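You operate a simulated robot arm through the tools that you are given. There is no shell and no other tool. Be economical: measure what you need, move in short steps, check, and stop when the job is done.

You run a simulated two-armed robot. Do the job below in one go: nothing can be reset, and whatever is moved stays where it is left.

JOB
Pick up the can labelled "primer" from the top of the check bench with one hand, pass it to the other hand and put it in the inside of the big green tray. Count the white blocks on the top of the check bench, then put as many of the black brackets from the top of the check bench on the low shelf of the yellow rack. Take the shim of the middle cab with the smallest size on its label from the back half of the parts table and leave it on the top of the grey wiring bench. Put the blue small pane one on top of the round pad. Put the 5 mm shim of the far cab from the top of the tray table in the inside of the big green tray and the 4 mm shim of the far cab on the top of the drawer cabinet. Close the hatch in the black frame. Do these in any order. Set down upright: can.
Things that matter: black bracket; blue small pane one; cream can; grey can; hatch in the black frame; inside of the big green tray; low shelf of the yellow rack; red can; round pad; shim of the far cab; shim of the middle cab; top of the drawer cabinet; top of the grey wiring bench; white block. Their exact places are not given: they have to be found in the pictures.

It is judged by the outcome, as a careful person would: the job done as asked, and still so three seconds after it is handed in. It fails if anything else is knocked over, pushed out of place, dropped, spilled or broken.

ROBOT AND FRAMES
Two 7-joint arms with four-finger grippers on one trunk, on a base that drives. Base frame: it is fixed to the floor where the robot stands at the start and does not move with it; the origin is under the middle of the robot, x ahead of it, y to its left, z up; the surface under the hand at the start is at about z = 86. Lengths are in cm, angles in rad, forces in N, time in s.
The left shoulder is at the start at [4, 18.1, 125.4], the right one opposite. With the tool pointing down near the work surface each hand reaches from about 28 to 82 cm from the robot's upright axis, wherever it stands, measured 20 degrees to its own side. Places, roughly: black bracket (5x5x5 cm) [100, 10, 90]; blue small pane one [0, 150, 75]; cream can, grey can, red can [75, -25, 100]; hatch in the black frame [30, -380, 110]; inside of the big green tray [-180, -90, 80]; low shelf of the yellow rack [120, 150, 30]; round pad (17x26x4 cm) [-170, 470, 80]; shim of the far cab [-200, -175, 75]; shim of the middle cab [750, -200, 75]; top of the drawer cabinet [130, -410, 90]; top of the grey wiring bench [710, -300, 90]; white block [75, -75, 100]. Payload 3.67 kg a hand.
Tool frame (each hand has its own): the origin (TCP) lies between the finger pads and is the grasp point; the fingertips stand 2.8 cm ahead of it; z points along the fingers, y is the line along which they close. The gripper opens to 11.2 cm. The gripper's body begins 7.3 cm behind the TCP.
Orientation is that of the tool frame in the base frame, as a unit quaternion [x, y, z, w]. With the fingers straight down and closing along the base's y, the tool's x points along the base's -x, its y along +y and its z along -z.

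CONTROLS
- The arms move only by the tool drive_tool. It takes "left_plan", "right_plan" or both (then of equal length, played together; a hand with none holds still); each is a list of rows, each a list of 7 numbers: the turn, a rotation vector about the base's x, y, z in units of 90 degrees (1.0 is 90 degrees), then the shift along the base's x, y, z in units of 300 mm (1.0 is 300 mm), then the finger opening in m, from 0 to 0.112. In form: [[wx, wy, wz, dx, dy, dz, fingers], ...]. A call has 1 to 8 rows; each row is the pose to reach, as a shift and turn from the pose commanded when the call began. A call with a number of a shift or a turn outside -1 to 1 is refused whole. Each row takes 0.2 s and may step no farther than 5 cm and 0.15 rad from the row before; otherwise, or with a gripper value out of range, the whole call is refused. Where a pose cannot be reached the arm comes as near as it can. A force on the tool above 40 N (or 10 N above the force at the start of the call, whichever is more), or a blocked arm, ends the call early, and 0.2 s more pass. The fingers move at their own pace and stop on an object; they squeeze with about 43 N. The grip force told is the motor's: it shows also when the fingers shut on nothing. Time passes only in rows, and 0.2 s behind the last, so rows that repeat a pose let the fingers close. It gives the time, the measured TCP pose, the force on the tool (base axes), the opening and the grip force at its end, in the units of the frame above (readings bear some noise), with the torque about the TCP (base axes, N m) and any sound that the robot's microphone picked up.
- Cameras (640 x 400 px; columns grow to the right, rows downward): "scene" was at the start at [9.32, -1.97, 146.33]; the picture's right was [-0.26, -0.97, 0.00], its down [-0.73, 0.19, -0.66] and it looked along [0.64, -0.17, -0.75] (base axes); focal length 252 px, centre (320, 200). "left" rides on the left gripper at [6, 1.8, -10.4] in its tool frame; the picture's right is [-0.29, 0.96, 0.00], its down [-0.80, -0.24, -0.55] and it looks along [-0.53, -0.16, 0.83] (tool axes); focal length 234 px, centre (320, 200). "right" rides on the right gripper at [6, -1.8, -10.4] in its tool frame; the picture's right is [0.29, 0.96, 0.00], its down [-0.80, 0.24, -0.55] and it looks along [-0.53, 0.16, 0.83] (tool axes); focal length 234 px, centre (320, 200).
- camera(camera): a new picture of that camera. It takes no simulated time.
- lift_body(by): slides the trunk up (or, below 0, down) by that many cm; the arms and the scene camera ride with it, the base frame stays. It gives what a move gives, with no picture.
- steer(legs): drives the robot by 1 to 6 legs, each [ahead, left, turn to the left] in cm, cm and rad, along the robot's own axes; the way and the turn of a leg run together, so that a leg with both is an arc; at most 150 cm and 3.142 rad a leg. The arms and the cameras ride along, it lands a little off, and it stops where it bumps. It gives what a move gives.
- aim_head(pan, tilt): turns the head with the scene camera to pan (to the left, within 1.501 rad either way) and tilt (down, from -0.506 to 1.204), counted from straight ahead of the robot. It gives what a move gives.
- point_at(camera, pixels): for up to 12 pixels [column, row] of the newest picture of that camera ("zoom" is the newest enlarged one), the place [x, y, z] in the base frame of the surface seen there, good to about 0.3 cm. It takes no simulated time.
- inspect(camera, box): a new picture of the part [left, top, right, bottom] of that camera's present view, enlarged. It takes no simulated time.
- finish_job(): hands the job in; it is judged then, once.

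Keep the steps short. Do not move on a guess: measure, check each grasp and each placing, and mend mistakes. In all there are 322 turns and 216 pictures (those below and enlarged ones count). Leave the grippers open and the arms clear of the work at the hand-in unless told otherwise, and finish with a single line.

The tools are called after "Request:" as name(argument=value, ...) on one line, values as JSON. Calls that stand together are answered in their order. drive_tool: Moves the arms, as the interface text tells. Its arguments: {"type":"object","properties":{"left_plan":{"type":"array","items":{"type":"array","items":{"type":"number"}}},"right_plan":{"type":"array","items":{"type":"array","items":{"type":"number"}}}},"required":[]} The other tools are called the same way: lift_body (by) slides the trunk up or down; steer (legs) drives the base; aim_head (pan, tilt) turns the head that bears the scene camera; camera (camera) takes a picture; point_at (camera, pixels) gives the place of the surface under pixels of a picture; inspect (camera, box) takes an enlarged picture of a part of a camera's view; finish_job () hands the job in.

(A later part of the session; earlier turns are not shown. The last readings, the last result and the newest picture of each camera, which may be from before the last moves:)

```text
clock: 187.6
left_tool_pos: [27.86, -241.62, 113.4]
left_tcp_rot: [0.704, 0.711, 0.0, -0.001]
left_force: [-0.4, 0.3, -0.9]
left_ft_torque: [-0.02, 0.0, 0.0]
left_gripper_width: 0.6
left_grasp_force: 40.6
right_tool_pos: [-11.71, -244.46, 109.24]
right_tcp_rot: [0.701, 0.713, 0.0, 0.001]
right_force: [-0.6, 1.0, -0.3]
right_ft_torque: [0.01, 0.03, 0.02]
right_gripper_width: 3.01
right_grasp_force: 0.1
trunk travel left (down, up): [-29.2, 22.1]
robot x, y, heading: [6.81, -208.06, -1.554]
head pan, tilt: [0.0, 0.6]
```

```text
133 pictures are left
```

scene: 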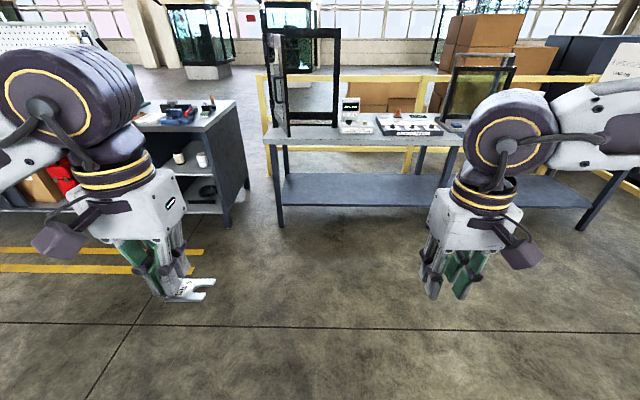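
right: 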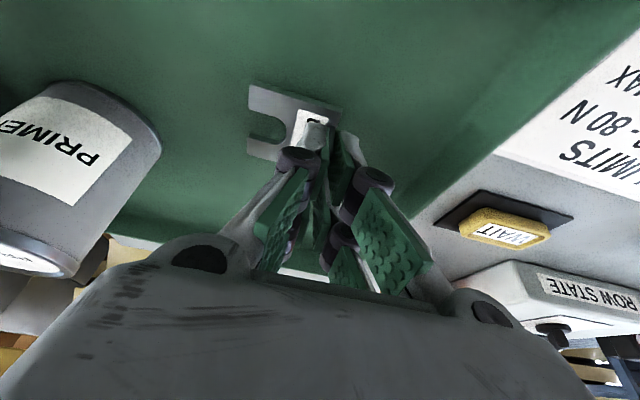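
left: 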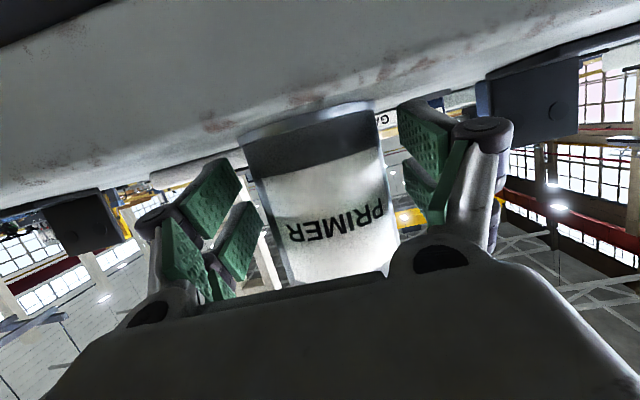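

I bumped the end of the check bench (forgot it extends to y≈−235). Drive straight ahead past it first, after checking the bench looks undisturbed.

Request:
steer(legs=[[0, -6, 0], [85, 0, 0]])

Request:
aim_head(pan=1.45, tilt=0.3)

Request:
camera(camera="scene")

```text
clock: 192.9
left_tool_pos: [23.17, -327.13, 113.23]
left_tcp_rot: [0.705, 0.709, -0.001, -0.001]
left_force: [-0.6, 0.7, -0.1]
left_ft_torque: [-0.03, 0.01, 0.03]
left_gripper_width: 0.61
left_grasp_force: 40.7
right_tool_pos: [-16.37, -329.99, 109.25]
right_tcp_rot: [0.702, 0.712, 0.0, 0.002]
right_force: [-0.3, -0.3, 0.1]
right_ft_torque: [0.01, -0.02, 0.0]
right_gripper_width: 2.98
right_grasp_force: 0.0
trunk travel left (down, up): [-29.2, 22.1]
robot x, y, heading: [2.02, -293.7, -1.557]
head pan, tilt: [0.0, 0.6]
```

```text
clock: 194.4
left_tool_pos: [23.09, -327.31, 113.32]
left_tcp_rot: [0.704, 0.71, -0.001, 0.0]
left_force: [0.0, 0.4, -0.6]
left_ft_torque: [-0.02, 0.0, 0.04]
left_gripper_width: 0.61
left_grasp_force: 40.8
right_tool_pos: [-16.38, -330.07, 109.27]
right_tcp_rot: [0.702, 0.712, 0.0, 0.002]
right_force: [1.2, -0.1, -0.9]
right_ft_torque: [-0.03, 0.02, 0.01]
right_gripper_width: 3.01
right_grasp_force: 0.0
trunk travel left (down, up): [-29.2, 22.1]
robot x, y, heading: [1.9, -293.57, -1.56]
head pan, tilt: [1.45, 0.3]
```

```text
132 pictures are left
```

scene: 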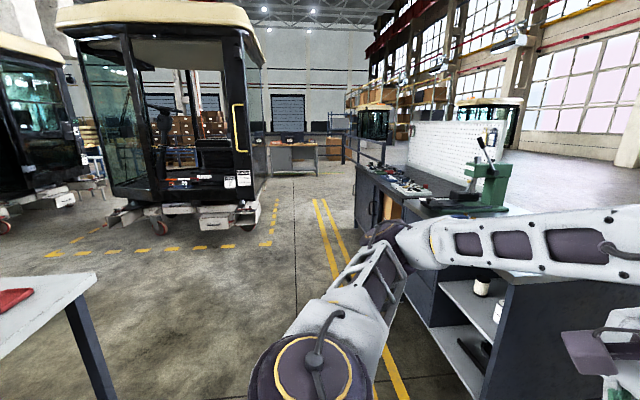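

Request:
steer(legs=[[0, 105, 0]])

Request:
aim_head(pan=0.0, tilt=0.55)

Request:
camera(camera="scene")

```text
clock: 200.0
left_tool_pos: [127.62, -325.68, 113.34]
left_tcp_rot: [0.705, 0.709, -0.001, -0.001]
left_force: [0.7, 0.5, -1.7]
left_ft_torque: [0.03, -0.05, -0.02]
left_gripper_width: 0.62
left_grasp_force: 40.9
right_tool_pos: [88.03, -328.49, 109.23]
right_tcp_rot: [0.702, 0.713, -0.002, 0.001]
right_force: [-1.3, -0.3, 0.0]
right_ft_torque: [0.0, -0.04, 0.0]
right_gripper_width: 2.98
right_grasp_force: 0.1
trunk travel left (down, up): [-29.2, 22.1]
robot x, y, heading: [106.81, -292.29, -1.56]
head pan, tilt: [1.45, 0.3]
```

```text
clock: 201.6
left_tool_pos: [127.48, -325.56, 113.33]
left_tcp_rot: [0.705, 0.709, -0.001, 0.0]
left_force: [-0.9, -0.5, -0.7]
left_ft_torque: [-0.03, 0.02, -0.02]
left_gripper_width: 0.59
left_grasp_force: 40.3
right_tool_pos: [87.94, -328.52, 109.31]
right_tcp_rot: [0.701, 0.713, 0.0, 0.002]
right_force: [0.2, -0.1, -0.9]
right_ft_torque: [0.0, -0.01, -0.01]
right_gripper_width: 3.0
right_grasp_force: 0.1
trunk travel left (down, up): [-29.2, 22.1]
robot x, y, heading: [106.33, -292.13, -1.553]
head pan, tilt: [0.0, 0.55]
```

```text
131 pictures are left
```

scene: 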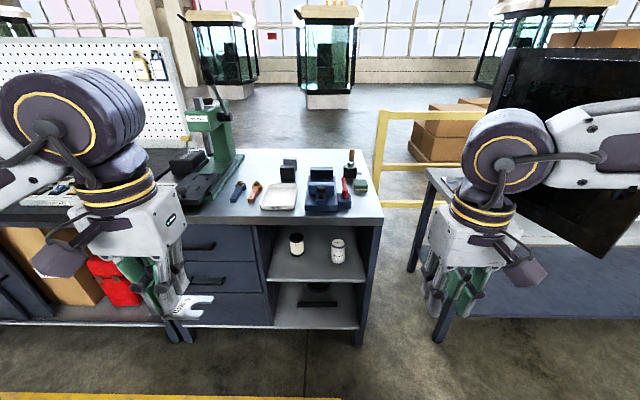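

Request:
inspect(camera="scene", box=[160, 130, 400, 250])

Request:
point_at(camera="scene", pixels=[[235, 212], [340, 213], [290, 212], [380, 215], [200, 218], [260, 190], [380, 190], [250, 235], [355, 200]])

```text
2.67 times, centred on (280, 190) of scene
```

zoom: 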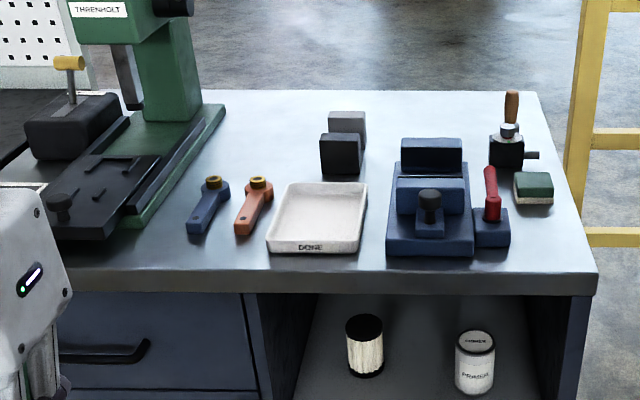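

```text
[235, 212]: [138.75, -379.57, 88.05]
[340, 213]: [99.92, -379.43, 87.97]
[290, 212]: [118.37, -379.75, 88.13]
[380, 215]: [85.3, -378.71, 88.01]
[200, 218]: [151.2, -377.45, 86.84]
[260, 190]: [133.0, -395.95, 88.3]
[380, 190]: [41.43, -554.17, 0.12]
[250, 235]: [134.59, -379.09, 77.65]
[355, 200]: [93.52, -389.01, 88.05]
```

Request:
point_at(camera="zoom", pixels=[[513, 248], [592, 268], [553, 205], [235, 240], [200, 240], [540, 240], [300, 258], [150, 250]])

```text
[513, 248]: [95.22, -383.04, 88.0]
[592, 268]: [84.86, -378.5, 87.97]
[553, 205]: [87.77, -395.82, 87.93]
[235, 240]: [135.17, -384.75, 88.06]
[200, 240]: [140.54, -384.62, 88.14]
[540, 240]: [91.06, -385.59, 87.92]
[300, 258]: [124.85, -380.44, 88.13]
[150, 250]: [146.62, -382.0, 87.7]
```

Drive closer; target a free strip at (139, −380) on the cabinet top (z 88).

Request:
steer(legs=[[28, 10, 0]])

Request:
drive_tool(left_plan=[[-0.08, 0, 0, 0, -0.1, 0, 0.0], [-0.16, 0, 0, 0, -0.24, 0, 0.0], [-0.22, 0, 0, 0, -0.38, -0.06, 0.0], [-0.22, 0, 0, 0, -0.52, -0.12, 0.0], [-0.22, 0, 0, 0, -0.65, -0.2, 0.0], [-0.22, 0, 0, 0, -0.76, -0.3, 0.0], [-0.22, 0, 0, 0, -0.84, -0.4, 0.0]])

Request:
camera(camera="left")

```text
clock: 203.6
left_tool_pos: [137.81, -353.94, 113.28]
left_tcp_rot: [0.706, 0.708, 0.0, -0.001]
left_force: [-0.7, 0.5, -0.9]
left_ft_torque: [0.02, 0.01, 0.03]
left_gripper_width: 0.6
left_grasp_force: 40.7
right_tool_pos: [98.27, -356.74, 109.24]
right_tcp_rot: [0.702, 0.712, 0.0, 0.002]
right_force: [-0.4, -0.5, -0.8]
right_ft_torque: [0.01, 0.0, -0.05]
right_gripper_width: 2.99
right_grasp_force: 0.1
trunk travel left (down, up): [-29.2, 22.1]
robot x, y, heading: [116.98, -320.44, -1.552]
head pan, tilt: [0.0, 0.55]
```

```text
clock: 205.2
left_tool_pos: [137.82, -379.24, 101.21]
left_tcp_rot: [0.695, 0.698, -0.123, 0.121]
left_force: [0.8, -0.2, -1.1]
left_ft_torque: [-0.03, -0.05, 0.01]
left_gripper_width: 0.61
left_grasp_force: 40.5
right_tool_pos: [98.35, -356.88, 109.26]
right_tcp_rot: [0.702, 0.712, 0.0, 0.001]
right_force: [-0.3, -0.4, 0.1]
right_ft_torque: [0.01, 0.03, -0.04]
right_gripper_width: 3.01
right_grasp_force: 0.1
trunk travel left (down, up): [-29.2, 22.1]
robot x, y, heading: [116.96, -320.52, -1.559]
head pan, tilt: [0.0, 0.55]
```

```text
129 pictures are left
```

left: 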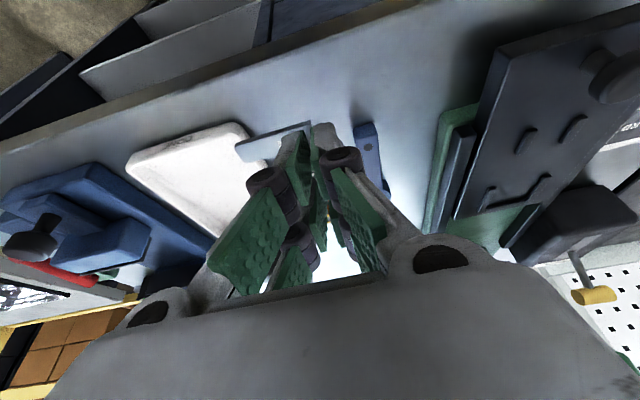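

Request:
drive_tool(left_plan=[[0, 0, 0, 0, -0.023, -0.12, 0.0], [0, 0, 0, 0, -0.023, -0.24, 0.0], [0, 0, 0, 0, -0.023, -0.27, 0.0], [0, 0, 0, 0, -0.023, -0.285, 0.0]])

Request:
camera(camera="left")

Request:
inspect(camera="scene", box=[160, 130, 400, 290])

```text
clock: 206.2
left_tool_pos: [137.84, -379.84, 92.76]
left_tcp_rot: [0.695, 0.698, -0.123, 0.121]
left_force: [0.1, 0.8, -0.9]
left_ft_torque: [0.0, -0.04, 0.01]
left_gripper_width: 0.59
left_grasp_force: 40.8
right_tool_pos: [98.37, -356.76, 109.24]
right_tcp_rot: [0.703, 0.711, -0.001, 0.002]
right_force: [-1.2, 1.0, 0.1]
right_ft_torque: [0.0, 0.04, 0.0]
right_gripper_width: 2.98
right_grasp_force: 0.1
trunk travel left (down, up): [-29.2, 22.1]
robot x, y, heading: [116.8, -320.44, -1.557]
head pan, tilt: [0.0, 0.55]
```

```text
128 pictures are left
```

left: 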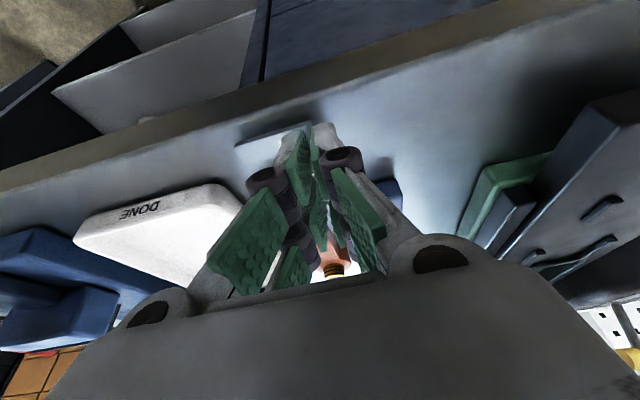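

```text
2.50 times, centred on (280, 210) of scene
```

zoom: 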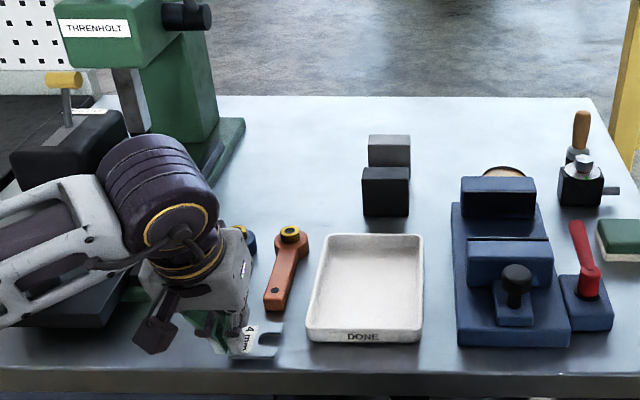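

Request:
drive_tool(left_plan=[[0, 0, 0, 0, 0, -0.01, 0.0], [0, 0, 0, 0, 0, -0.018, 0.0], [0, 0, 0, 0, 0, -0.026, 0.0], [0, 0, 0, 0, 0, -0.034, 0.0]])

```text
clock: 207.2
left_tool_pos: [137.92, -379.87, 91.95]
left_tcp_rot: [0.694, 0.698, -0.126, 0.123]
left_force: [3.1, 0.8, 21.5]
left_ft_torque: [0.27, -0.06, -0.03]
left_gripper_width: 0.6
left_grasp_force: 40.8
right_tool_pos: [98.25, -356.58, 109.39]
right_tcp_rot: [0.702, 0.712, -0.001, 0.003]
right_force: [-0.1, 0.6, 0.8]
right_ft_torque: [0.03, 0.0, 0.03]
right_gripper_width: 3.01
right_grasp_force: 0.0
trunk travel left (down, up): [-29.2, 22.1]
robot x, y, heading: [116.88, -320.41, -1.557]
head pan, tilt: [0.0, 0.55]
```

Contact. Release and withdraw upward/back.

Request:
drive_tool(left_plan=[[0, 0, 0, 0, 0, 0.006, 0.0], [0, 0, 0, 0, 0, 0.007, 0.02], [0, 0, 0, 0, 0, 0.007, 0.03], [0, 0, 0, 0, 0, 0.007, 0.03], [0, 0, 0, 0, 0, 0.1, 0.03], [0, 0, 0, 0, 0.02, 0.25, 0.03], [0.1, 0, 0, 0, 0.14, 0.36, 0.03], [0.18, 0, 0, 0, 0.28, 0.46, 0.03]])

Request:
drive_tool(left_plan=[[0.04, 0, 0, 0, 0.15, 0.1, 0.03], [0.04, 0, 0, 0, 0.3, 0.2, 0.03], [0.04, 0, 0, 0, 0.45, 0.2, 0.03]])

Request:
inspect(camera="scene", box=[160, 130, 400, 290])

```text
refused: row 7 steps farther than a row can; nothing moved
```

```text
refused: row 1 steps farther than a row can; nothing moved
```

```text
2.50 times, centred on (280, 210) of scene
```

zoom: 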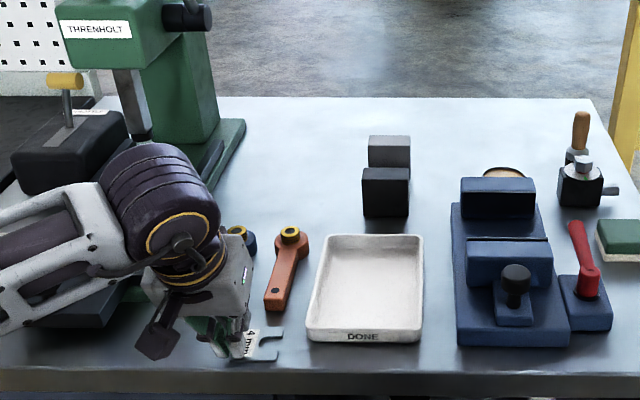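

Request:
drive_tool(left_plan=[[0, 0, 0, 0, 0, 0.006, 0.0], [0, 0, 0, 0, 0, 0.007, 0.02], [0, 0, 0, 0, 0, 0.007, 0.03], [0, 0, 0, 0, 0, 0.007, 0.03], [0, 0, 0, 0, 0, 0.1, 0.03], [0, 0, 0, 0, 0.02, 0.24, 0.03], [0.08, 0, 0, 0, 0.12, 0.34, 0.03], [0.16, 0, 0, 0, 0.22, 0.44, 0.03]])

Request:
drive_tool(left_plan=[[0.06, 0, 0, 0, 0.1, 0.1, 0.03], [0.06, 0, 0, 0, 0.22, 0.2, 0.03], [0.06, 0, 0, 0, 0.37, 0.2, 0.03]])

Request:
inspect(camera="scene", box=[160, 130, 400, 290])

```text
clock: 209.0
left_tool_pos: [137.86, -373.07, 105.09]
left_tcp_rot: [0.704, 0.708, -0.032, 0.033]
left_force: [0.0, -0.6, -0.6]
left_ft_torque: [0.0, -0.02, 0.01]
left_gripper_width: 2.99
left_grasp_force: 0.1
right_tool_pos: [98.22, -356.68, 109.21]
right_tcp_rot: [0.702, 0.712, -0.001, 0.003]
right_force: [-0.2, -0.7, -0.4]
right_ft_torque: [0.01, -0.02, 0.03]
right_gripper_width: 2.98
right_grasp_force: 0.1
trunk travel left (down, up): [-29.2, 22.1]
robot x, y, heading: [117.1, -320.31, -1.556]
head pan, tilt: [0.0, 0.55]
```

```text
clock: 209.8
left_tool_pos: [137.97, -361.94, 110.94]
left_tcp_rot: [0.705, 0.709, 0.0, 0.0]
left_force: [0.3, -0.7, -0.1]
left_ft_torque: [0.03, 0.03, 0.01]
left_gripper_width: 3.02
left_grasp_force: 0.0
right_tool_pos: [98.41, -356.69, 109.38]
right_tcp_rot: [0.702, 0.712, -0.001, 0.002]
right_force: [-0.3, 0.2, 0.5]
right_ft_torque: [-0.02, -0.01, 0.02]
right_gripper_width: 3.02
right_grasp_force: 0.0
trunk travel left (down, up): [-29.2, 22.1]
robot x, y, heading: [116.86, -320.67, -1.556]
head pan, tilt: [0.0, 0.55]
```

```text
2.50 times, centred on (280, 210) of scene
```

zoom: 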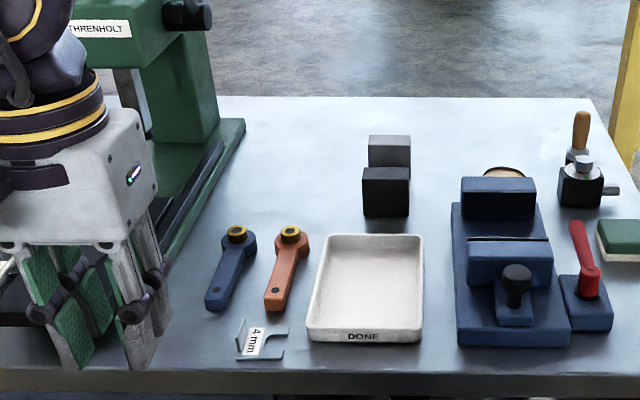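

4 mm shim is on the cabinet top. Now the hatch: look to the right at the door.

Request:
lift_body(by=8)

Request:
steer(legs=[[-25, 0, 0]])

Request:
aim_head(pan=-0.75, tilt=0.3)

Request:
camera(camera="scene")

```text
clock: 211.0
left_tool_pos: [137.82, -362.14, 118.88]
left_tcp_rot: [0.705, 0.709, -0.001, -0.001]
left_force: [0.4, 0.9, 0.2]
left_ft_torque: [0.02, -0.01, 0.0]
left_gripper_width: 2.99
left_grasp_force: 0.1
right_tool_pos: [98.29, -356.84, 117.18]
right_tcp_rot: [0.702, 0.712, -0.001, 0.002]
right_force: [0.0, -0.6, -0.2]
right_ft_torque: [0.0, 0.0, 0.04]
right_gripper_width: 3.05
right_grasp_force: 0.0
trunk travel left (down, up): [-37.2, 14.1]
robot x, y, heading: [116.61, -320.8, -1.553]
head pan, tilt: [0.0, 0.55]
```

```text
clock: 212.8
left_tool_pos: [137.54, -337.33, 118.72]
left_tcp_rot: [0.706, 0.708, -0.001, 0.0]
left_force: [0.0, 0.1, 0.2]
left_ft_torque: [-0.01, 0.02, 0.02]
left_gripper_width: 3.0
left_grasp_force: 0.1
right_tool_pos: [97.96, -331.88, 117.21]
right_tcp_rot: [0.703, 0.712, -0.001, 0.003]
right_force: [0.4, 0.1, -0.6]
right_ft_torque: [0.0, 0.01, -0.02]
right_gripper_width: 3.0
right_grasp_force: 0.0
trunk travel left (down, up): [-37.2, 14.1]
robot x, y, heading: [116.53, -295.44, -1.56]
head pan, tilt: [0.0, 0.55]
```

```text
clock: 213.9
left_tool_pos: [137.48, -337.37, 118.98]
left_tcp_rot: [0.706, 0.708, -0.001, -0.001]
left_force: [0.0, 0.5, 0.2]
left_ft_torque: [0.02, 0.03, -0.01]
left_gripper_width: 3.01
left_grasp_force: 0.0
right_tool_pos: [97.93, -331.79, 117.06]
right_tcp_rot: [0.702, 0.712, 0.0, 0.002]
right_force: [0.2, -0.7, -0.4]
right_ft_torque: [-0.02, -0.02, -0.01]
right_gripper_width: 3.0
right_grasp_force: 0.0
trunk travel left (down, up): [-37.2, 14.1]
robot x, y, heading: [116.41, -295.68, -1.557]
head pan, tilt: [-0.75, 0.3]
```

```text
124 pictures are left
```

scene: 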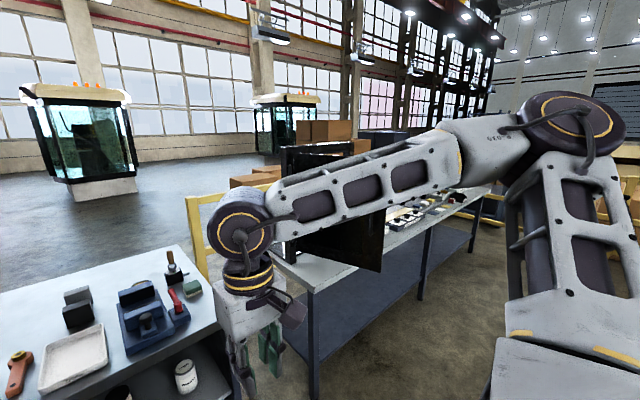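

Request:
steer(legs=[[0, -52, 0]])

Request:
aim_head(pan=0.0, tilt=0.3)

Request:
camera(camera="scene")

```text
clock: 217.0
left_tool_pos: [85.95, -337.85, 118.89]
left_tcp_rot: [0.705, 0.709, -0.002, -0.001]
left_force: [0.6, 0.2, -0.4]
left_ft_torque: [-0.03, 0.01, -0.03]
left_gripper_width: 3.01
left_grasp_force: 0.2
right_tool_pos: [46.48, -332.47, 117.25]
right_tcp_rot: [0.703, 0.712, -0.001, 0.002]
right_force: [-0.6, -0.7, -0.4]
right_ft_torque: [-0.01, 0.02, 0.01]
right_gripper_width: 2.99
right_grasp_force: 0.0
trunk travel left (down, up): [-37.2, 14.1]
robot x, y, heading: [65.35, -296.17, -1.556]
head pan, tilt: [-0.75, 0.3]
```

```text
clock: 218.1
left_tool_pos: [85.96, -337.84, 118.85]
left_tcp_rot: [0.705, 0.709, -0.001, 0.0]
left_force: [-0.9, -0.2, 0.3]
left_ft_torque: [0.0, -0.03, 0.04]
left_gripper_width: 2.99
left_grasp_force: 0.1
right_tool_pos: [46.34, -332.45, 117.27]
right_tcp_rot: [0.703, 0.711, -0.001, 0.002]
right_force: [0.3, -0.5, 0.8]
right_ft_torque: [0.04, -0.01, 0.0]
right_gripper_width: 3.01
right_grasp_force: 0.1
trunk travel left (down, up): [-37.2, 14.1]
robot x, y, heading: [64.53, -296.32, -1.561]
head pan, tilt: [0.0, 0.3]
```

```text
123 pictures are left
```

scene: 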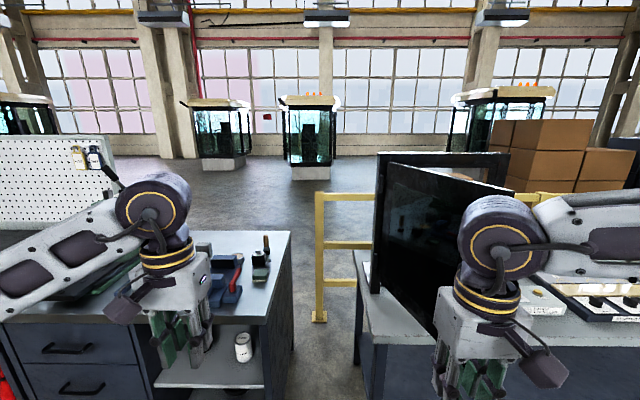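

Request:
point_at(camera="scene", pixels=[[390, 170], [400, 220], [430, 180], [430, 250], [450, 190], [430, 325], [385, 290], [480, 180], [505, 160], [360, 345]])

Request:
inspect(camera="scene", box=[340, 130, 560, 370])

```text
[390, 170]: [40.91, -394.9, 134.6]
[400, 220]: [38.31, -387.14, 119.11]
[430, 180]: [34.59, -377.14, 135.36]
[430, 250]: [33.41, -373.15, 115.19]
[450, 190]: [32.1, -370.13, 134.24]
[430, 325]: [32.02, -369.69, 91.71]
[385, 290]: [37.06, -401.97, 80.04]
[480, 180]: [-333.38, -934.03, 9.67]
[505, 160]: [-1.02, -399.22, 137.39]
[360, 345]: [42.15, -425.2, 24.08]
```

```text
1.67 times, centred on (450, 250) of scene
```

zoom: 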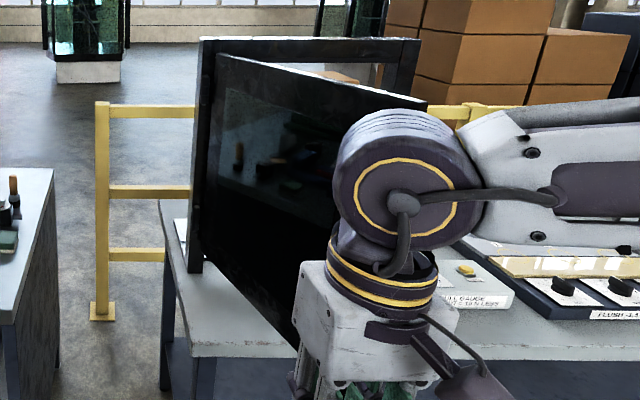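

The door's outer face runs from (41,−395) to about (28,−359). Close the right fingers, extend the right hand forward beside the door's outer side.

Request:
drive_tool(right_plan=[[0, 0, 0, 0, -0.15, 0, 0.0], [0, 0, 0, 0, -0.3, 0, 0.0], [0, 0, 0, 0, -0.45, 0, 0.0], [0, 0, 0, 0, -0.6, 0, 0.0], [0, 0, 0, 0, -0.65, 0, 0.0]])

Request:
steer(legs=[[9, -3, 0]])

Request:
camera(camera="scene")

```text
clock: 219.3
left_tool_pos: [85.9, -337.84, 118.89]
left_tcp_rot: [0.705, 0.709, -0.001, -0.001]
left_force: [-0.6, -0.6, 0.5]
left_ft_torque: [0.03, -0.03, 0.01]
left_gripper_width: 3.0
left_grasp_force: 0.0
right_tool_pos: [46.32, -351.92, 117.29]
right_tcp_rot: [0.703, 0.712, 0.0, 0.002]
right_force: [-0.1, 0.6, -0.3]
right_ft_torque: [0.0, -0.02, -0.01]
right_gripper_width: 0.03
right_grasp_force: 35.3
trunk travel left (down, up): [-37.2, 14.1]
robot x, y, heading: [64.86, -296.24, -1.557]
head pan, tilt: [0.0, 0.3]
```

```text
clock: 220.4
left_tool_pos: [83.03, -346.79, 118.94]
left_tcp_rot: [0.706, 0.708, 0.0, -0.001]
left_force: [0.4, 0.5, 0.3]
left_ft_torque: [0.01, 0.0, 0.0]
left_gripper_width: 2.98
left_grasp_force: 0.1
right_tool_pos: [43.52, -360.77, 117.18]
right_tcp_rot: [0.703, 0.711, 0.001, 0.002]
right_force: [-0.8, 0.6, -0.5]
right_ft_torque: [0.0, 0.01, -0.01]
right_gripper_width: 0.02
right_grasp_force: 35.7
trunk travel left (down, up): [-37.2, 14.1]
robot x, y, heading: [62.18, -304.93, -1.56]
head pan, tilt: [0.0, 0.3]
```

```text
121 pictures are left
```

scene: 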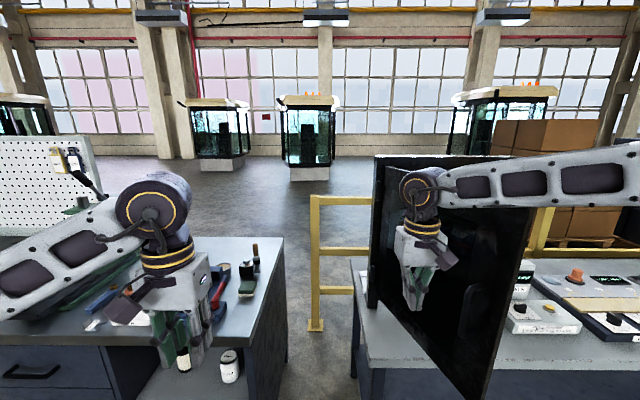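

Hand is beside the outer face. Push the door along its arc by driving in short legs.

Request:
steer(legs=[[5, -12, 0], [6, -10, 0]])

Request:
camera(camera="scene")

```text
clock: 222.6
left_tool_pos: [61.14, -358.03, 118.88]
left_tcp_rot: [0.706, 0.708, -0.001, -0.001]
left_force: [0.8, -0.2, 0.9]
left_ft_torque: [0.01, 0.01, -0.02]
left_gripper_width: 3.01
left_grasp_force: 0.0
right_tool_pos: [21.61, -371.94, 117.1]
right_tcp_rot: [0.703, 0.711, 0.0, 0.002]
right_force: [0.2, 0.4, 0.9]
right_ft_torque: [-0.01, 0.0, 0.03]
right_gripper_width: 0.02
right_grasp_force: 35.6
trunk travel left (down, up): [-37.2, 14.1]
robot x, y, heading: [39.67, -316.27, -1.556]
head pan, tilt: [0.0, 0.3]
```

```text
120 pictures are left
```

scene: 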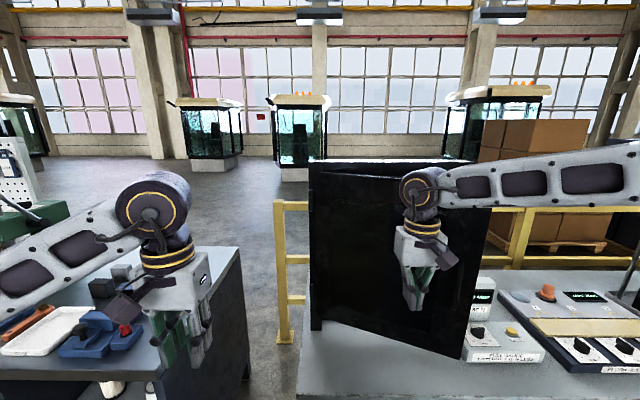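

The door swings well. Retract the left hand a bit, then continue.

Request:
drive_tool(left_plan=[[0, 0, 0, 0.05, 0.1, 0, 0.03], [0, 0, 0, 0.1, 0.2, 0, 0.03], [0, 0, 0, 0.1, 0.25, 0, 0.03]])

Request:
steer(legs=[[7, -8, 0], [8, -4, 0], [4, -1, 0]])

Request:
camera(camera="scene")

```text
clock: 223.4
left_tool_pos: [63.99, -350.37, 118.91]
left_tcp_rot: [0.706, 0.708, 0.0, -0.001]
left_force: [-0.2, -0.2, -0.1]
left_ft_torque: [0.02, 0.01, 0.03]
left_gripper_width: 3.02
left_grasp_force: 0.0
right_tool_pos: [21.46, -372.03, 117.13]
right_tcp_rot: [0.703, 0.711, -0.001, 0.001]
right_force: [-0.2, -0.1, 0.0]
right_ft_torque: [0.0, -0.03, -0.02]
right_gripper_width: 0.01
right_grasp_force: 36.0
trunk travel left (down, up): [-37.2, 14.1]
robot x, y, heading: [40.13, -316.44, -1.562]
head pan, tilt: [0.0, 0.3]
```

```text
clock: 225.9
left_tool_pos: [50.89, -370.3, 118.8]
left_tcp_rot: [0.706, 0.708, 0.001, -0.004]
left_force: [-0.5, -1.2, -0.2]
left_ft_torque: [0.09, -0.06, 0.02]
left_gripper_width: 3.03
left_grasp_force: 0.0
right_tool_pos: [8.54, -391.24, 117.11]
right_tcp_rot: [0.703, 0.711, 0.004, -0.004]
right_force: [0.4, -0.7, -1.3]
right_ft_torque: [0.06, -0.01, 0.01]
right_gripper_width: 0.01
right_grasp_force: 35.5
trunk travel left (down, up): [-37.2, 14.1]
robot x, y, heading: [27.17, -335.47, -1.561]
head pan, tilt: [0.0, 0.3]
stopped in leg 3: the force on the tool passed its limit at 169 N (the readings are from after the stop); the commanded pose is now the measured one
```

```text
119 pictures are left
```

scene: 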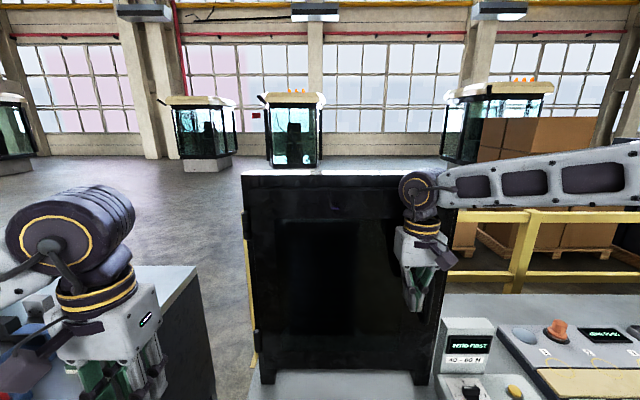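

Request:
point_at(camera="scene", pixels=[[270, 200], [330, 200], [390, 200], [300, 330], [400, 350], [425, 320], [255, 290], [450, 200], [420, 370], [268, 370]])

Request:
inspect(camera="scene", box=[220, 150, 480, 400])

```text
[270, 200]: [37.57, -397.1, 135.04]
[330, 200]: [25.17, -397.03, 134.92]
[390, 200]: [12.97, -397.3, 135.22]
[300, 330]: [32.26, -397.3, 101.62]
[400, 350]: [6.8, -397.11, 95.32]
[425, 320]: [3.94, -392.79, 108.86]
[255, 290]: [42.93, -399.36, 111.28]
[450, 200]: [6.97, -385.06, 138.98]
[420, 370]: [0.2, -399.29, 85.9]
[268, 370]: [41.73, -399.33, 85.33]
```

```text
1.60 times, centred on (350, 275) of scene
```

zoom: 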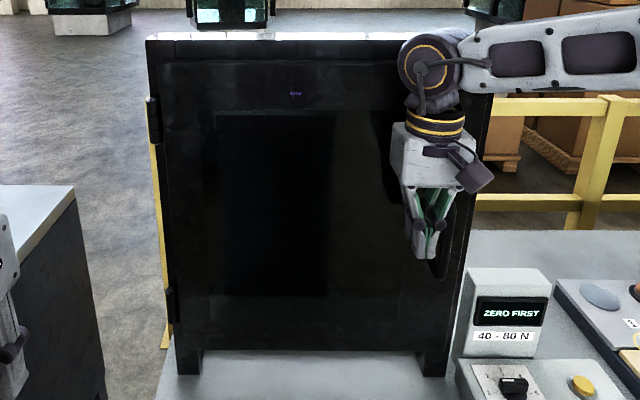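

The door face is at y −397.1 across its width: closed. Back away straight and re-check.

Request:
steer(legs=[[-40, 0, 0]])

Request:
camera(camera="scene")

Request:
point_at(camera="scene", pixels=[[290, 170], [350, 170], [400, 250], [300, 250], [410, 180]])

```text
clock: 228.5
left_tool_pos: [50.78, -329.95, 118.84]
left_tcp_rot: [0.707, 0.707, 0.0, -0.001]
left_force: [0.1, -0.3, 0.6]
left_ft_torque: [0.01, -0.01, 0.03]
left_gripper_width: 3.01
left_grasp_force: 0.1
right_tool_pos: [8.32, -350.77, 117.2]
right_tcp_rot: [0.704, 0.71, 0.002, -0.003]
right_force: [0.2, -0.1, 0.1]
right_ft_torque: [0.01, -0.01, 0.0]
right_gripper_width: 0.0
right_grasp_force: 35.2
trunk travel left (down, up): [-37.2, 14.1]
robot x, y, heading: [27.06, -295.65, -1.564]
head pan, tilt: [0.0, 0.3]
```

```text
117 pictures are left
```

scene: 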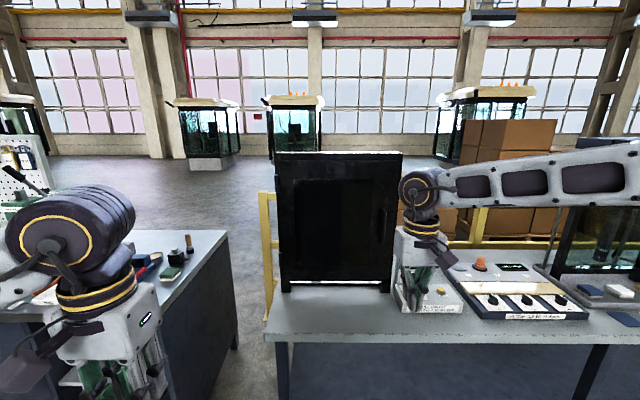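

```text
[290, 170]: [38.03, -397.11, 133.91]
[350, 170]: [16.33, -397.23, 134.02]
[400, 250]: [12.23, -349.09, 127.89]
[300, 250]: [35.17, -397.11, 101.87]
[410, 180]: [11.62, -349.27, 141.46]
```

Hatch closed. Now retract the right hand, turn to face +x and drive east along the aisle toward the parts table.

Request:
drive_tool(right_plan=[[0, 0, 0, -0.05, 0.15, 0, 0.03], [0, 0, 0, -0.05, 0.3, 0, 0.03], [0, 0, 0, -0.05, 0.45, 0, 0.03], [0, 0, 0, -0.05, 0.6, 0, 0.03]])

Request:
steer(legs=[[0, 0, 1.564], [100, 0, 0]])

Request:
aim_head(pan=0.0, tilt=0.25)

Request:
camera(camera="scene")

```text
clock: 229.5
left_tool_pos: [50.7, -329.52, 118.94]
left_tcp_rot: [0.707, 0.707, -0.001, -0.001]
left_force: [0.2, 0.0, -0.1]
left_ft_torque: [-0.03, -0.02, -0.01]
left_gripper_width: 3.03
left_grasp_force: 0.2
right_tool_pos: [6.72, -332.56, 117.48]
right_tcp_rot: [0.704, 0.71, 0.002, -0.001]
right_force: [0.5, 0.3, 0.2]
right_ft_torque: [-0.03, -0.01, 0.0]
right_gripper_width: 3.01
right_grasp_force: 0.1
trunk travel left (down, up): [-37.2, 14.1]
robot x, y, heading: [27.22, -295.46, -1.565]
head pan, tilt: [0.0, 0.3]
```

```text
clock: 239.0
left_tool_pos: [161.16, -273.15, 118.89]
left_tcp_rot: [0.01, 1.0, -0.001, -0.001]
left_force: [0.7, -0.2, -0.8]
left_ft_torque: [-0.01, -0.02, -0.01]
left_gripper_width: 2.99
left_grasp_force: 0.1
right_tool_pos: [163.19, -317.03, 117.41]
right_tcp_rot: [0.005, 1.0, 0.0, -0.003]
right_force: [-0.4, 0.2, -0.1]
right_ft_torque: [-0.01, 0.02, -0.04]
right_gripper_width: 3.0
right_grasp_force: 0.1
trunk travel left (down, up): [-37.2, 14.1]
robot x, y, heading: [126.29, -296.49, -0.013]
head pan, tilt: [0.0, 0.3]
```

```text
clock: 239.6
left_tool_pos: [161.24, -273.13, 118.83]
left_tcp_rot: [0.011, 1.0, -0.001, -0.001]
left_force: [0.2, 0.1, -0.7]
left_ft_torque: [-0.01, 0.0, 0.0]
left_gripper_width: 3.02
left_grasp_force: 0.0
right_tool_pos: [163.15, -317.05, 117.36]
right_tcp_rot: [0.006, 1.0, 0.0, -0.002]
right_force: [0.3, 0.1, 0.1]
right_ft_torque: [0.03, 0.01, -0.01]
right_gripper_width: 2.98
right_grasp_force: 0.1
trunk travel left (down, up): [-37.2, 14.1]
robot x, y, heading: [126.38, -296.3, -0.015]
head pan, tilt: [0.0, 0.25]
```

```text
116 pictures are left
```

scene: 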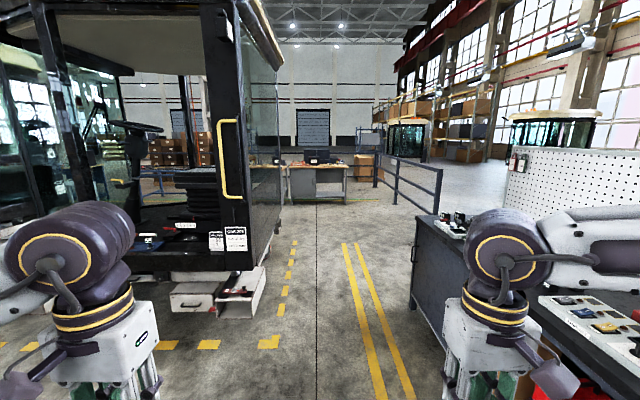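

Request:
point_at(camera="scene", pixels=[[320, 166], [316, 190], [270, 270], [265, 300], [410, 300], [440, 205], [380, 175], [255, 165]])

Request:
inspect(camera="scene", box=[240, 130, 400, 220])

```text
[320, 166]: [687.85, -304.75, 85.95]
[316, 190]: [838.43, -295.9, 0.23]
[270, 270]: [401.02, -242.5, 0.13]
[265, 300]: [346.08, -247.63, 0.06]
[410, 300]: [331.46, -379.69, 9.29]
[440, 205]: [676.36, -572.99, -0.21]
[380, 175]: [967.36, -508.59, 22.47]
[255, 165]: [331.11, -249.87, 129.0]
```

```text
4.00 times, centred on (320, 175) of scene
```

zoom: 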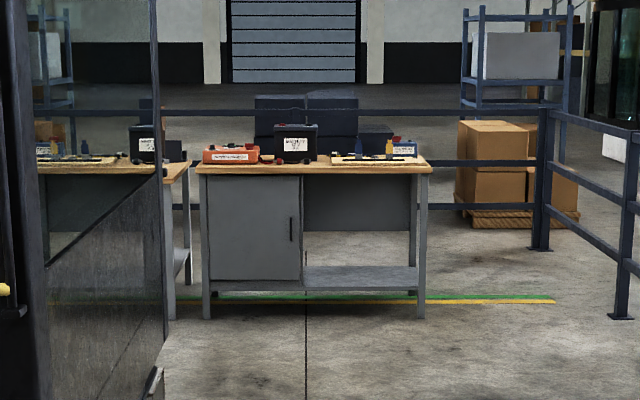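

Request:
steer(legs=[[0, -16, 0.014], [150, 0, 0], [150, 0, 0], [130, 0, 0]])

Request:
aim_head(pan=0.3, tilt=0.35)

Request:
camera(camera="scene")

```text
clock: 249.8
left_tool_pos: [317.16, -287.45, 119.64]
left_tcp_rot: [-0.033, 0.999, 0.008, 0.001]
left_force: [0.5, 0.8, -1.0]
left_ft_torque: [-0.03, 0.06, 0.0]
left_gripper_width: 2.99
left_grasp_force: 0.1
right_tool_pos: [322.64, -331.04, 117.42]
right_tcp_rot: [-0.035, 0.999, 0.01, 0.002]
right_force: [2.0, 0.2, 0.0]
right_ft_torque: [-0.03, 0.11, 0.01]
right_gripper_width: 3.0
right_grasp_force: 0.1
trunk travel left (down, up): [-37.2, 14.1]
robot x, y, heading: [285.18, -311.33, 0.061]
head pan, tilt: [0.0, 0.25]
stopped in leg 3: the robot was blocked; the commanded pose is now the measured one
```

```text
clock: 250.6
left_tool_pos: [317.06, -287.56, 119.78]
left_tcp_rot: [-0.031, 0.999, 0.008, 0.003]
left_force: [-0.4, 0.1, -0.2]
left_ft_torque: [-0.01, 0.0, -0.01]
left_gripper_width: 3.02
left_grasp_force: 0.0
right_tool_pos: [322.27, -331.17, 117.52]
right_tcp_rot: [-0.034, 0.999, 0.01, 0.004]
right_force: [-0.2, -0.1, -0.1]
right_ft_torque: [0.0, -0.01, -0.04]
right_gripper_width: 3.01
right_grasp_force: 0.1
trunk travel left (down, up): [-37.2, 14.1]
robot x, y, heading: [285.66, -311.25, 0.066]
head pan, tilt: [0.3, 0.351]
```

```text
114 pictures are left
```

scene: 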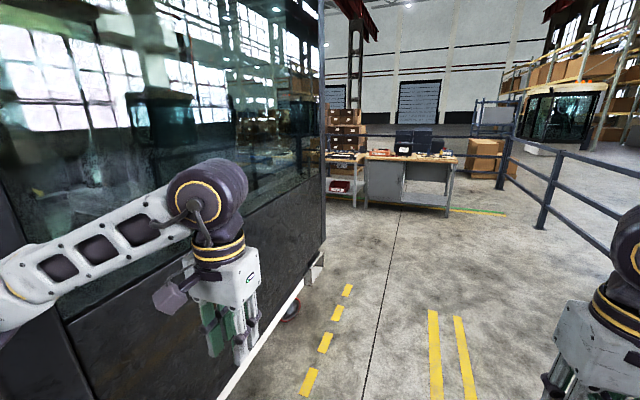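

Request:
point_at(camera="scene", pixels=[[60, 200], [40, 340], [150, 150], [20, 300], [300, 240], [30, 260], [300, 295]])

Request:
aim_head(pan=-0.9, tilt=0.35)

Request:
camera(camera="scene")

```text
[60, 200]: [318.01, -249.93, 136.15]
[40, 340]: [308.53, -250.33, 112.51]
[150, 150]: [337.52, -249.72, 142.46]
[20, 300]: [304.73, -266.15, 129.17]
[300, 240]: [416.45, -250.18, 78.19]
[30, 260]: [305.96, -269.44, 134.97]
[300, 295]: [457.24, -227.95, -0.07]
```

```text
clock: 252.0
left_tool_pos: [316.82, -287.54, 119.67]
left_tcp_rot: [-0.03, 1.0, 0.009, 0.002]
left_force: [0.2, -0.7, 0.0]
left_ft_torque: [-0.01, -0.02, -0.03]
left_gripper_width: 3.01
left_grasp_force: 0.1
right_tool_pos: [322.37, -331.19, 117.67]
right_tcp_rot: [-0.034, 0.999, 0.01, 0.005]
right_force: [-0.2, -0.3, 0.2]
right_ft_torque: [0.03, -0.02, -0.02]
right_gripper_width: 3.01
right_grasp_force: 0.0
trunk travel left (down, up): [-37.2, 14.1]
robot x, y, heading: [285.24, -311.56, 0.066]
head pan, tilt: [-0.901, 0.351]
```

```text
113 pictures are left
```

scene: 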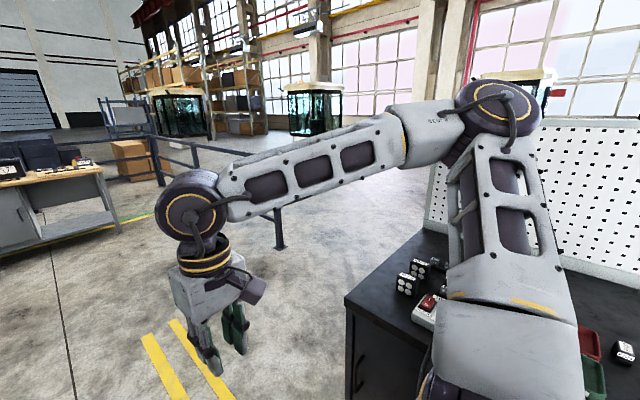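

The left elbow met the cab's side (y≈−250). Back off, shift right, straighten heading, and go on.

Request:
steer(legs=[[-12, 0, 0], [0, -16, -0.066]])

Request:
aim_head(pan=1.0, tilt=0.35)

Request:
camera(camera="scene")

```text
clock: 254.3
left_tool_pos: [308.76, -304.38, 118.58]
left_tcp_rot: [0.007, 1.0, -0.003, -0.004]
left_force: [0.1, -0.2, 0.0]
left_ft_torque: [-0.02, 0.02, -0.01]
left_gripper_width: 3.04
left_grasp_force: 0.0
right_tool_pos: [311.14, -348.19, 117.39]
right_tcp_rot: [0.003, 1.0, -0.002, -0.002]
right_force: [-0.5, -0.1, 0.7]
right_ft_torque: [-0.04, 0.0, 0.03]
right_gripper_width: 3.0
right_grasp_force: 0.0
trunk travel left (down, up): [-37.2, 14.1]
robot x, y, heading: [274.5, -327.78, -0.009]
head pan, tilt: [-0.901, 0.351]
```

```text
clock: 256.1
left_tool_pos: [308.7, -304.61, 118.69]
left_tcp_rot: [0.007, 1.0, -0.002, -0.004]
left_force: [-0.1, -0.1, 0.0]
left_ft_torque: [-0.02, -0.01, 0.0]
left_gripper_width: 2.99
left_grasp_force: 0.0
right_tool_pos: [311.08, -348.54, 117.32]
right_tcp_rot: [0.002, 1.0, -0.001, -0.002]
right_force: [-0.6, 0.3, 0.6]
right_ft_torque: [-0.05, 0.01, 0.0]
right_gripper_width: 3.0
right_grasp_force: 0.0
trunk travel left (down, up): [-37.2, 14.1]
robot x, y, heading: [274.28, -327.87, -0.012]
head pan, tilt: [1.0, 0.351]
```

```text
112 pictures are left
```

scene: 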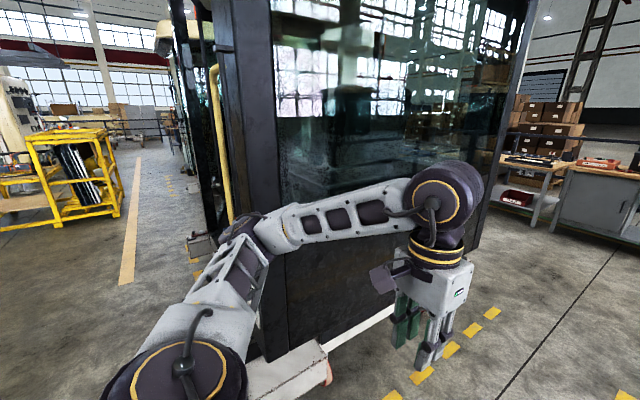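

Request:
point_at(camera="scene", pixels=[[248, 228], [230, 240], [250, 340], [215, 200], [300, 365], [240, 180]])

```text
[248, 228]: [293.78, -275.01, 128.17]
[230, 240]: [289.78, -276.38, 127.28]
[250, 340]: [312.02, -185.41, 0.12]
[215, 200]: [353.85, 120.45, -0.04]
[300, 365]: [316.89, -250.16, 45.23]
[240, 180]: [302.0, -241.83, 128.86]
```

Request:
steer(legs=[[150, 0, 0.01], [140, 0, 0]])

Request:
aim_head(pan=0.2, tilt=0.35)

Request:
camera(camera="scene")

```text
clock: 270.5
left_tool_pos: [597.55, -303.97, 118.73]
left_tcp_rot: [0.0, 1.0, -0.002, -0.005]
left_force: [-0.4, 0.1, -0.1]
left_ft_torque: [0.02, -0.02, 0.0]
left_gripper_width: 3.01
left_grasp_force: 0.1
right_tool_pos: [600.47, -347.83, 117.36]
right_tcp_rot: [-0.006, 1.0, 0.0, -0.002]
right_force: [-0.6, -0.7, 0.1]
right_ft_torque: [-0.01, 0.02, 0.0]
right_gripper_width: 2.99
right_grasp_force: 0.1
trunk travel left (down, up): [-37.2, 14.1]
robot x, y, heading: [563.58, -328.29, 0.011]
head pan, tilt: [1.0, 0.351]
```

```text
clock: 271.7
left_tool_pos: [597.54, -304.03, 118.62]
left_tcp_rot: [0.0, 1.0, -0.001, -0.005]
left_force: [-0.3, 0.7, 1.0]
left_ft_torque: [0.01, 0.01, 0.02]
left_gripper_width: 3.01
left_grasp_force: 0.0
right_tool_pos: [600.49, -347.81, 117.47]
right_tcp_rot: [-0.006, 1.0, -0.001, -0.003]
right_force: [-0.2, -0.3, -0.2]
right_ft_torque: [-0.02, 0.0, 0.01]
right_gripper_width: 3.01
right_grasp_force: 0.0
trunk travel left (down, up): [-37.2, 14.1]
robot x, y, heading: [563.4, -327.89, 0.008]
head pan, tilt: [0.201, 0.351]
```

```text
111 pictures are left
```

scene: 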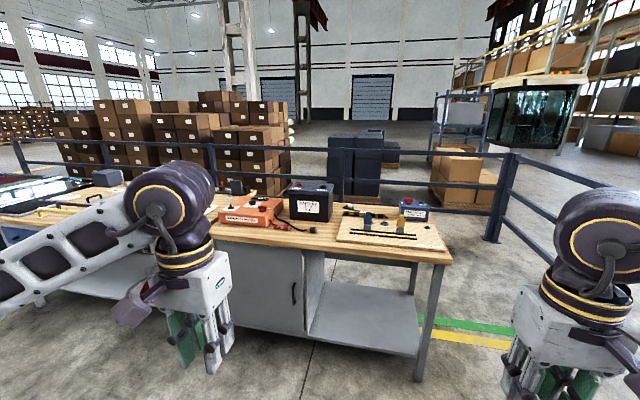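

Request:
point_at(camera="scene", pixels=[[430, 258], [260, 238], [320, 245], [420, 240], [280, 212], [220, 230], [30, 205]])

Request:
steer(legs=[[0, 115, 0]])

Request:
aim_head(pan=0.0, tilt=0.45)

Request:
camera(camera="scene")

```text
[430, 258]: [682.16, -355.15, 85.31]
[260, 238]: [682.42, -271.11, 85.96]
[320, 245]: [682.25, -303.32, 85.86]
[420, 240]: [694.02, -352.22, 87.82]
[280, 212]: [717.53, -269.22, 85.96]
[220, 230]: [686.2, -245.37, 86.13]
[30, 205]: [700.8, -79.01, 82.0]
```

```text
clock: 277.7
left_tool_pos: [598.21, -189.63, 118.68]
left_tcp_rot: [0.009, 1.0, -0.002, -0.004]
left_force: [-0.1, 1.2, 0.5]
left_ft_torque: [0.0, 0.01, 0.02]
left_gripper_width: 2.99
left_grasp_force: 0.0
right_tool_pos: [600.4, -233.34, 117.46]
right_tcp_rot: [0.003, 1.0, 0.0, -0.002]
right_force: [0.1, 0.0, 1.5]
right_ft_torque: [-0.02, -0.01, -0.04]
right_gripper_width: 2.99
right_grasp_force: 0.0
trunk travel left (down, up): [-37.2, 14.1]
robot x, y, heading: [563.59, -212.43, -0.013]
head pan, tilt: [0.201, 0.351]
```

```text
clock: 278.4
left_tool_pos: [598.19, -189.64, 118.76]
left_tcp_rot: [0.009, 1.0, -0.002, -0.005]
left_force: [0.4, 0.0, 0.2]
left_ft_torque: [-0.04, -0.01, 0.0]
left_gripper_width: 3.02
left_grasp_force: 0.0
right_tool_pos: [600.26, -233.3, 117.4]
right_tcp_rot: [0.003, 1.0, 0.0, -0.002]
right_force: [0.1, 0.7, -0.1]
right_ft_torque: [0.0, 0.01, 0.02]
right_gripper_width: 2.97
right_grasp_force: 0.1
trunk travel left (down, up): [-37.2, 14.1]
robot x, y, heading: [563.47, -212.46, -0.01]
head pan, tilt: [0.0, 0.45]
```

```text
110 pictures are left
```

scene: 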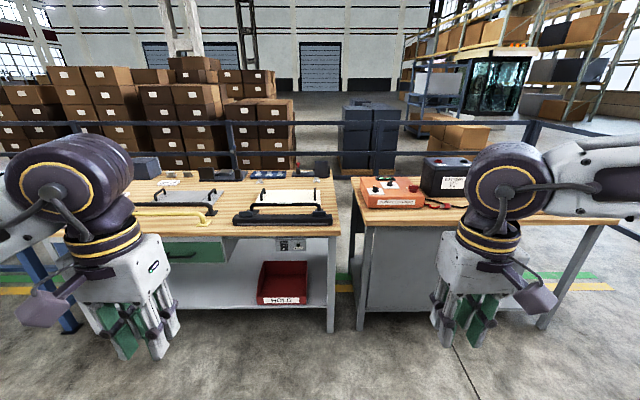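

Request:
inspect(camera="scene", box=[130, 150, 345, 250])

Request:
point_at(camera="scene", pixels=[[260, 173], [300, 173], [250, 235], [330, 230], [315, 172], [230, 178]])

```text
2.98 times, centred on (238, 200) of scene
```

zoom: 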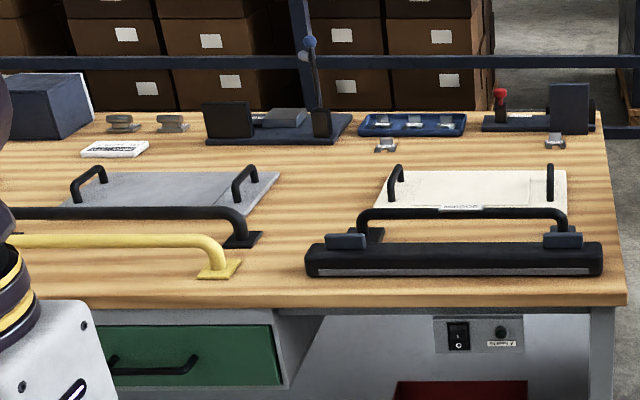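

```text
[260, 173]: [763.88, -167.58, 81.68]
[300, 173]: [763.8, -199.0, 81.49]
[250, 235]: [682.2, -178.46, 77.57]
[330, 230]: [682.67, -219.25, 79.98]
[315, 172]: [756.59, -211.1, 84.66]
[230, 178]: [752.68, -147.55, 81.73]
```

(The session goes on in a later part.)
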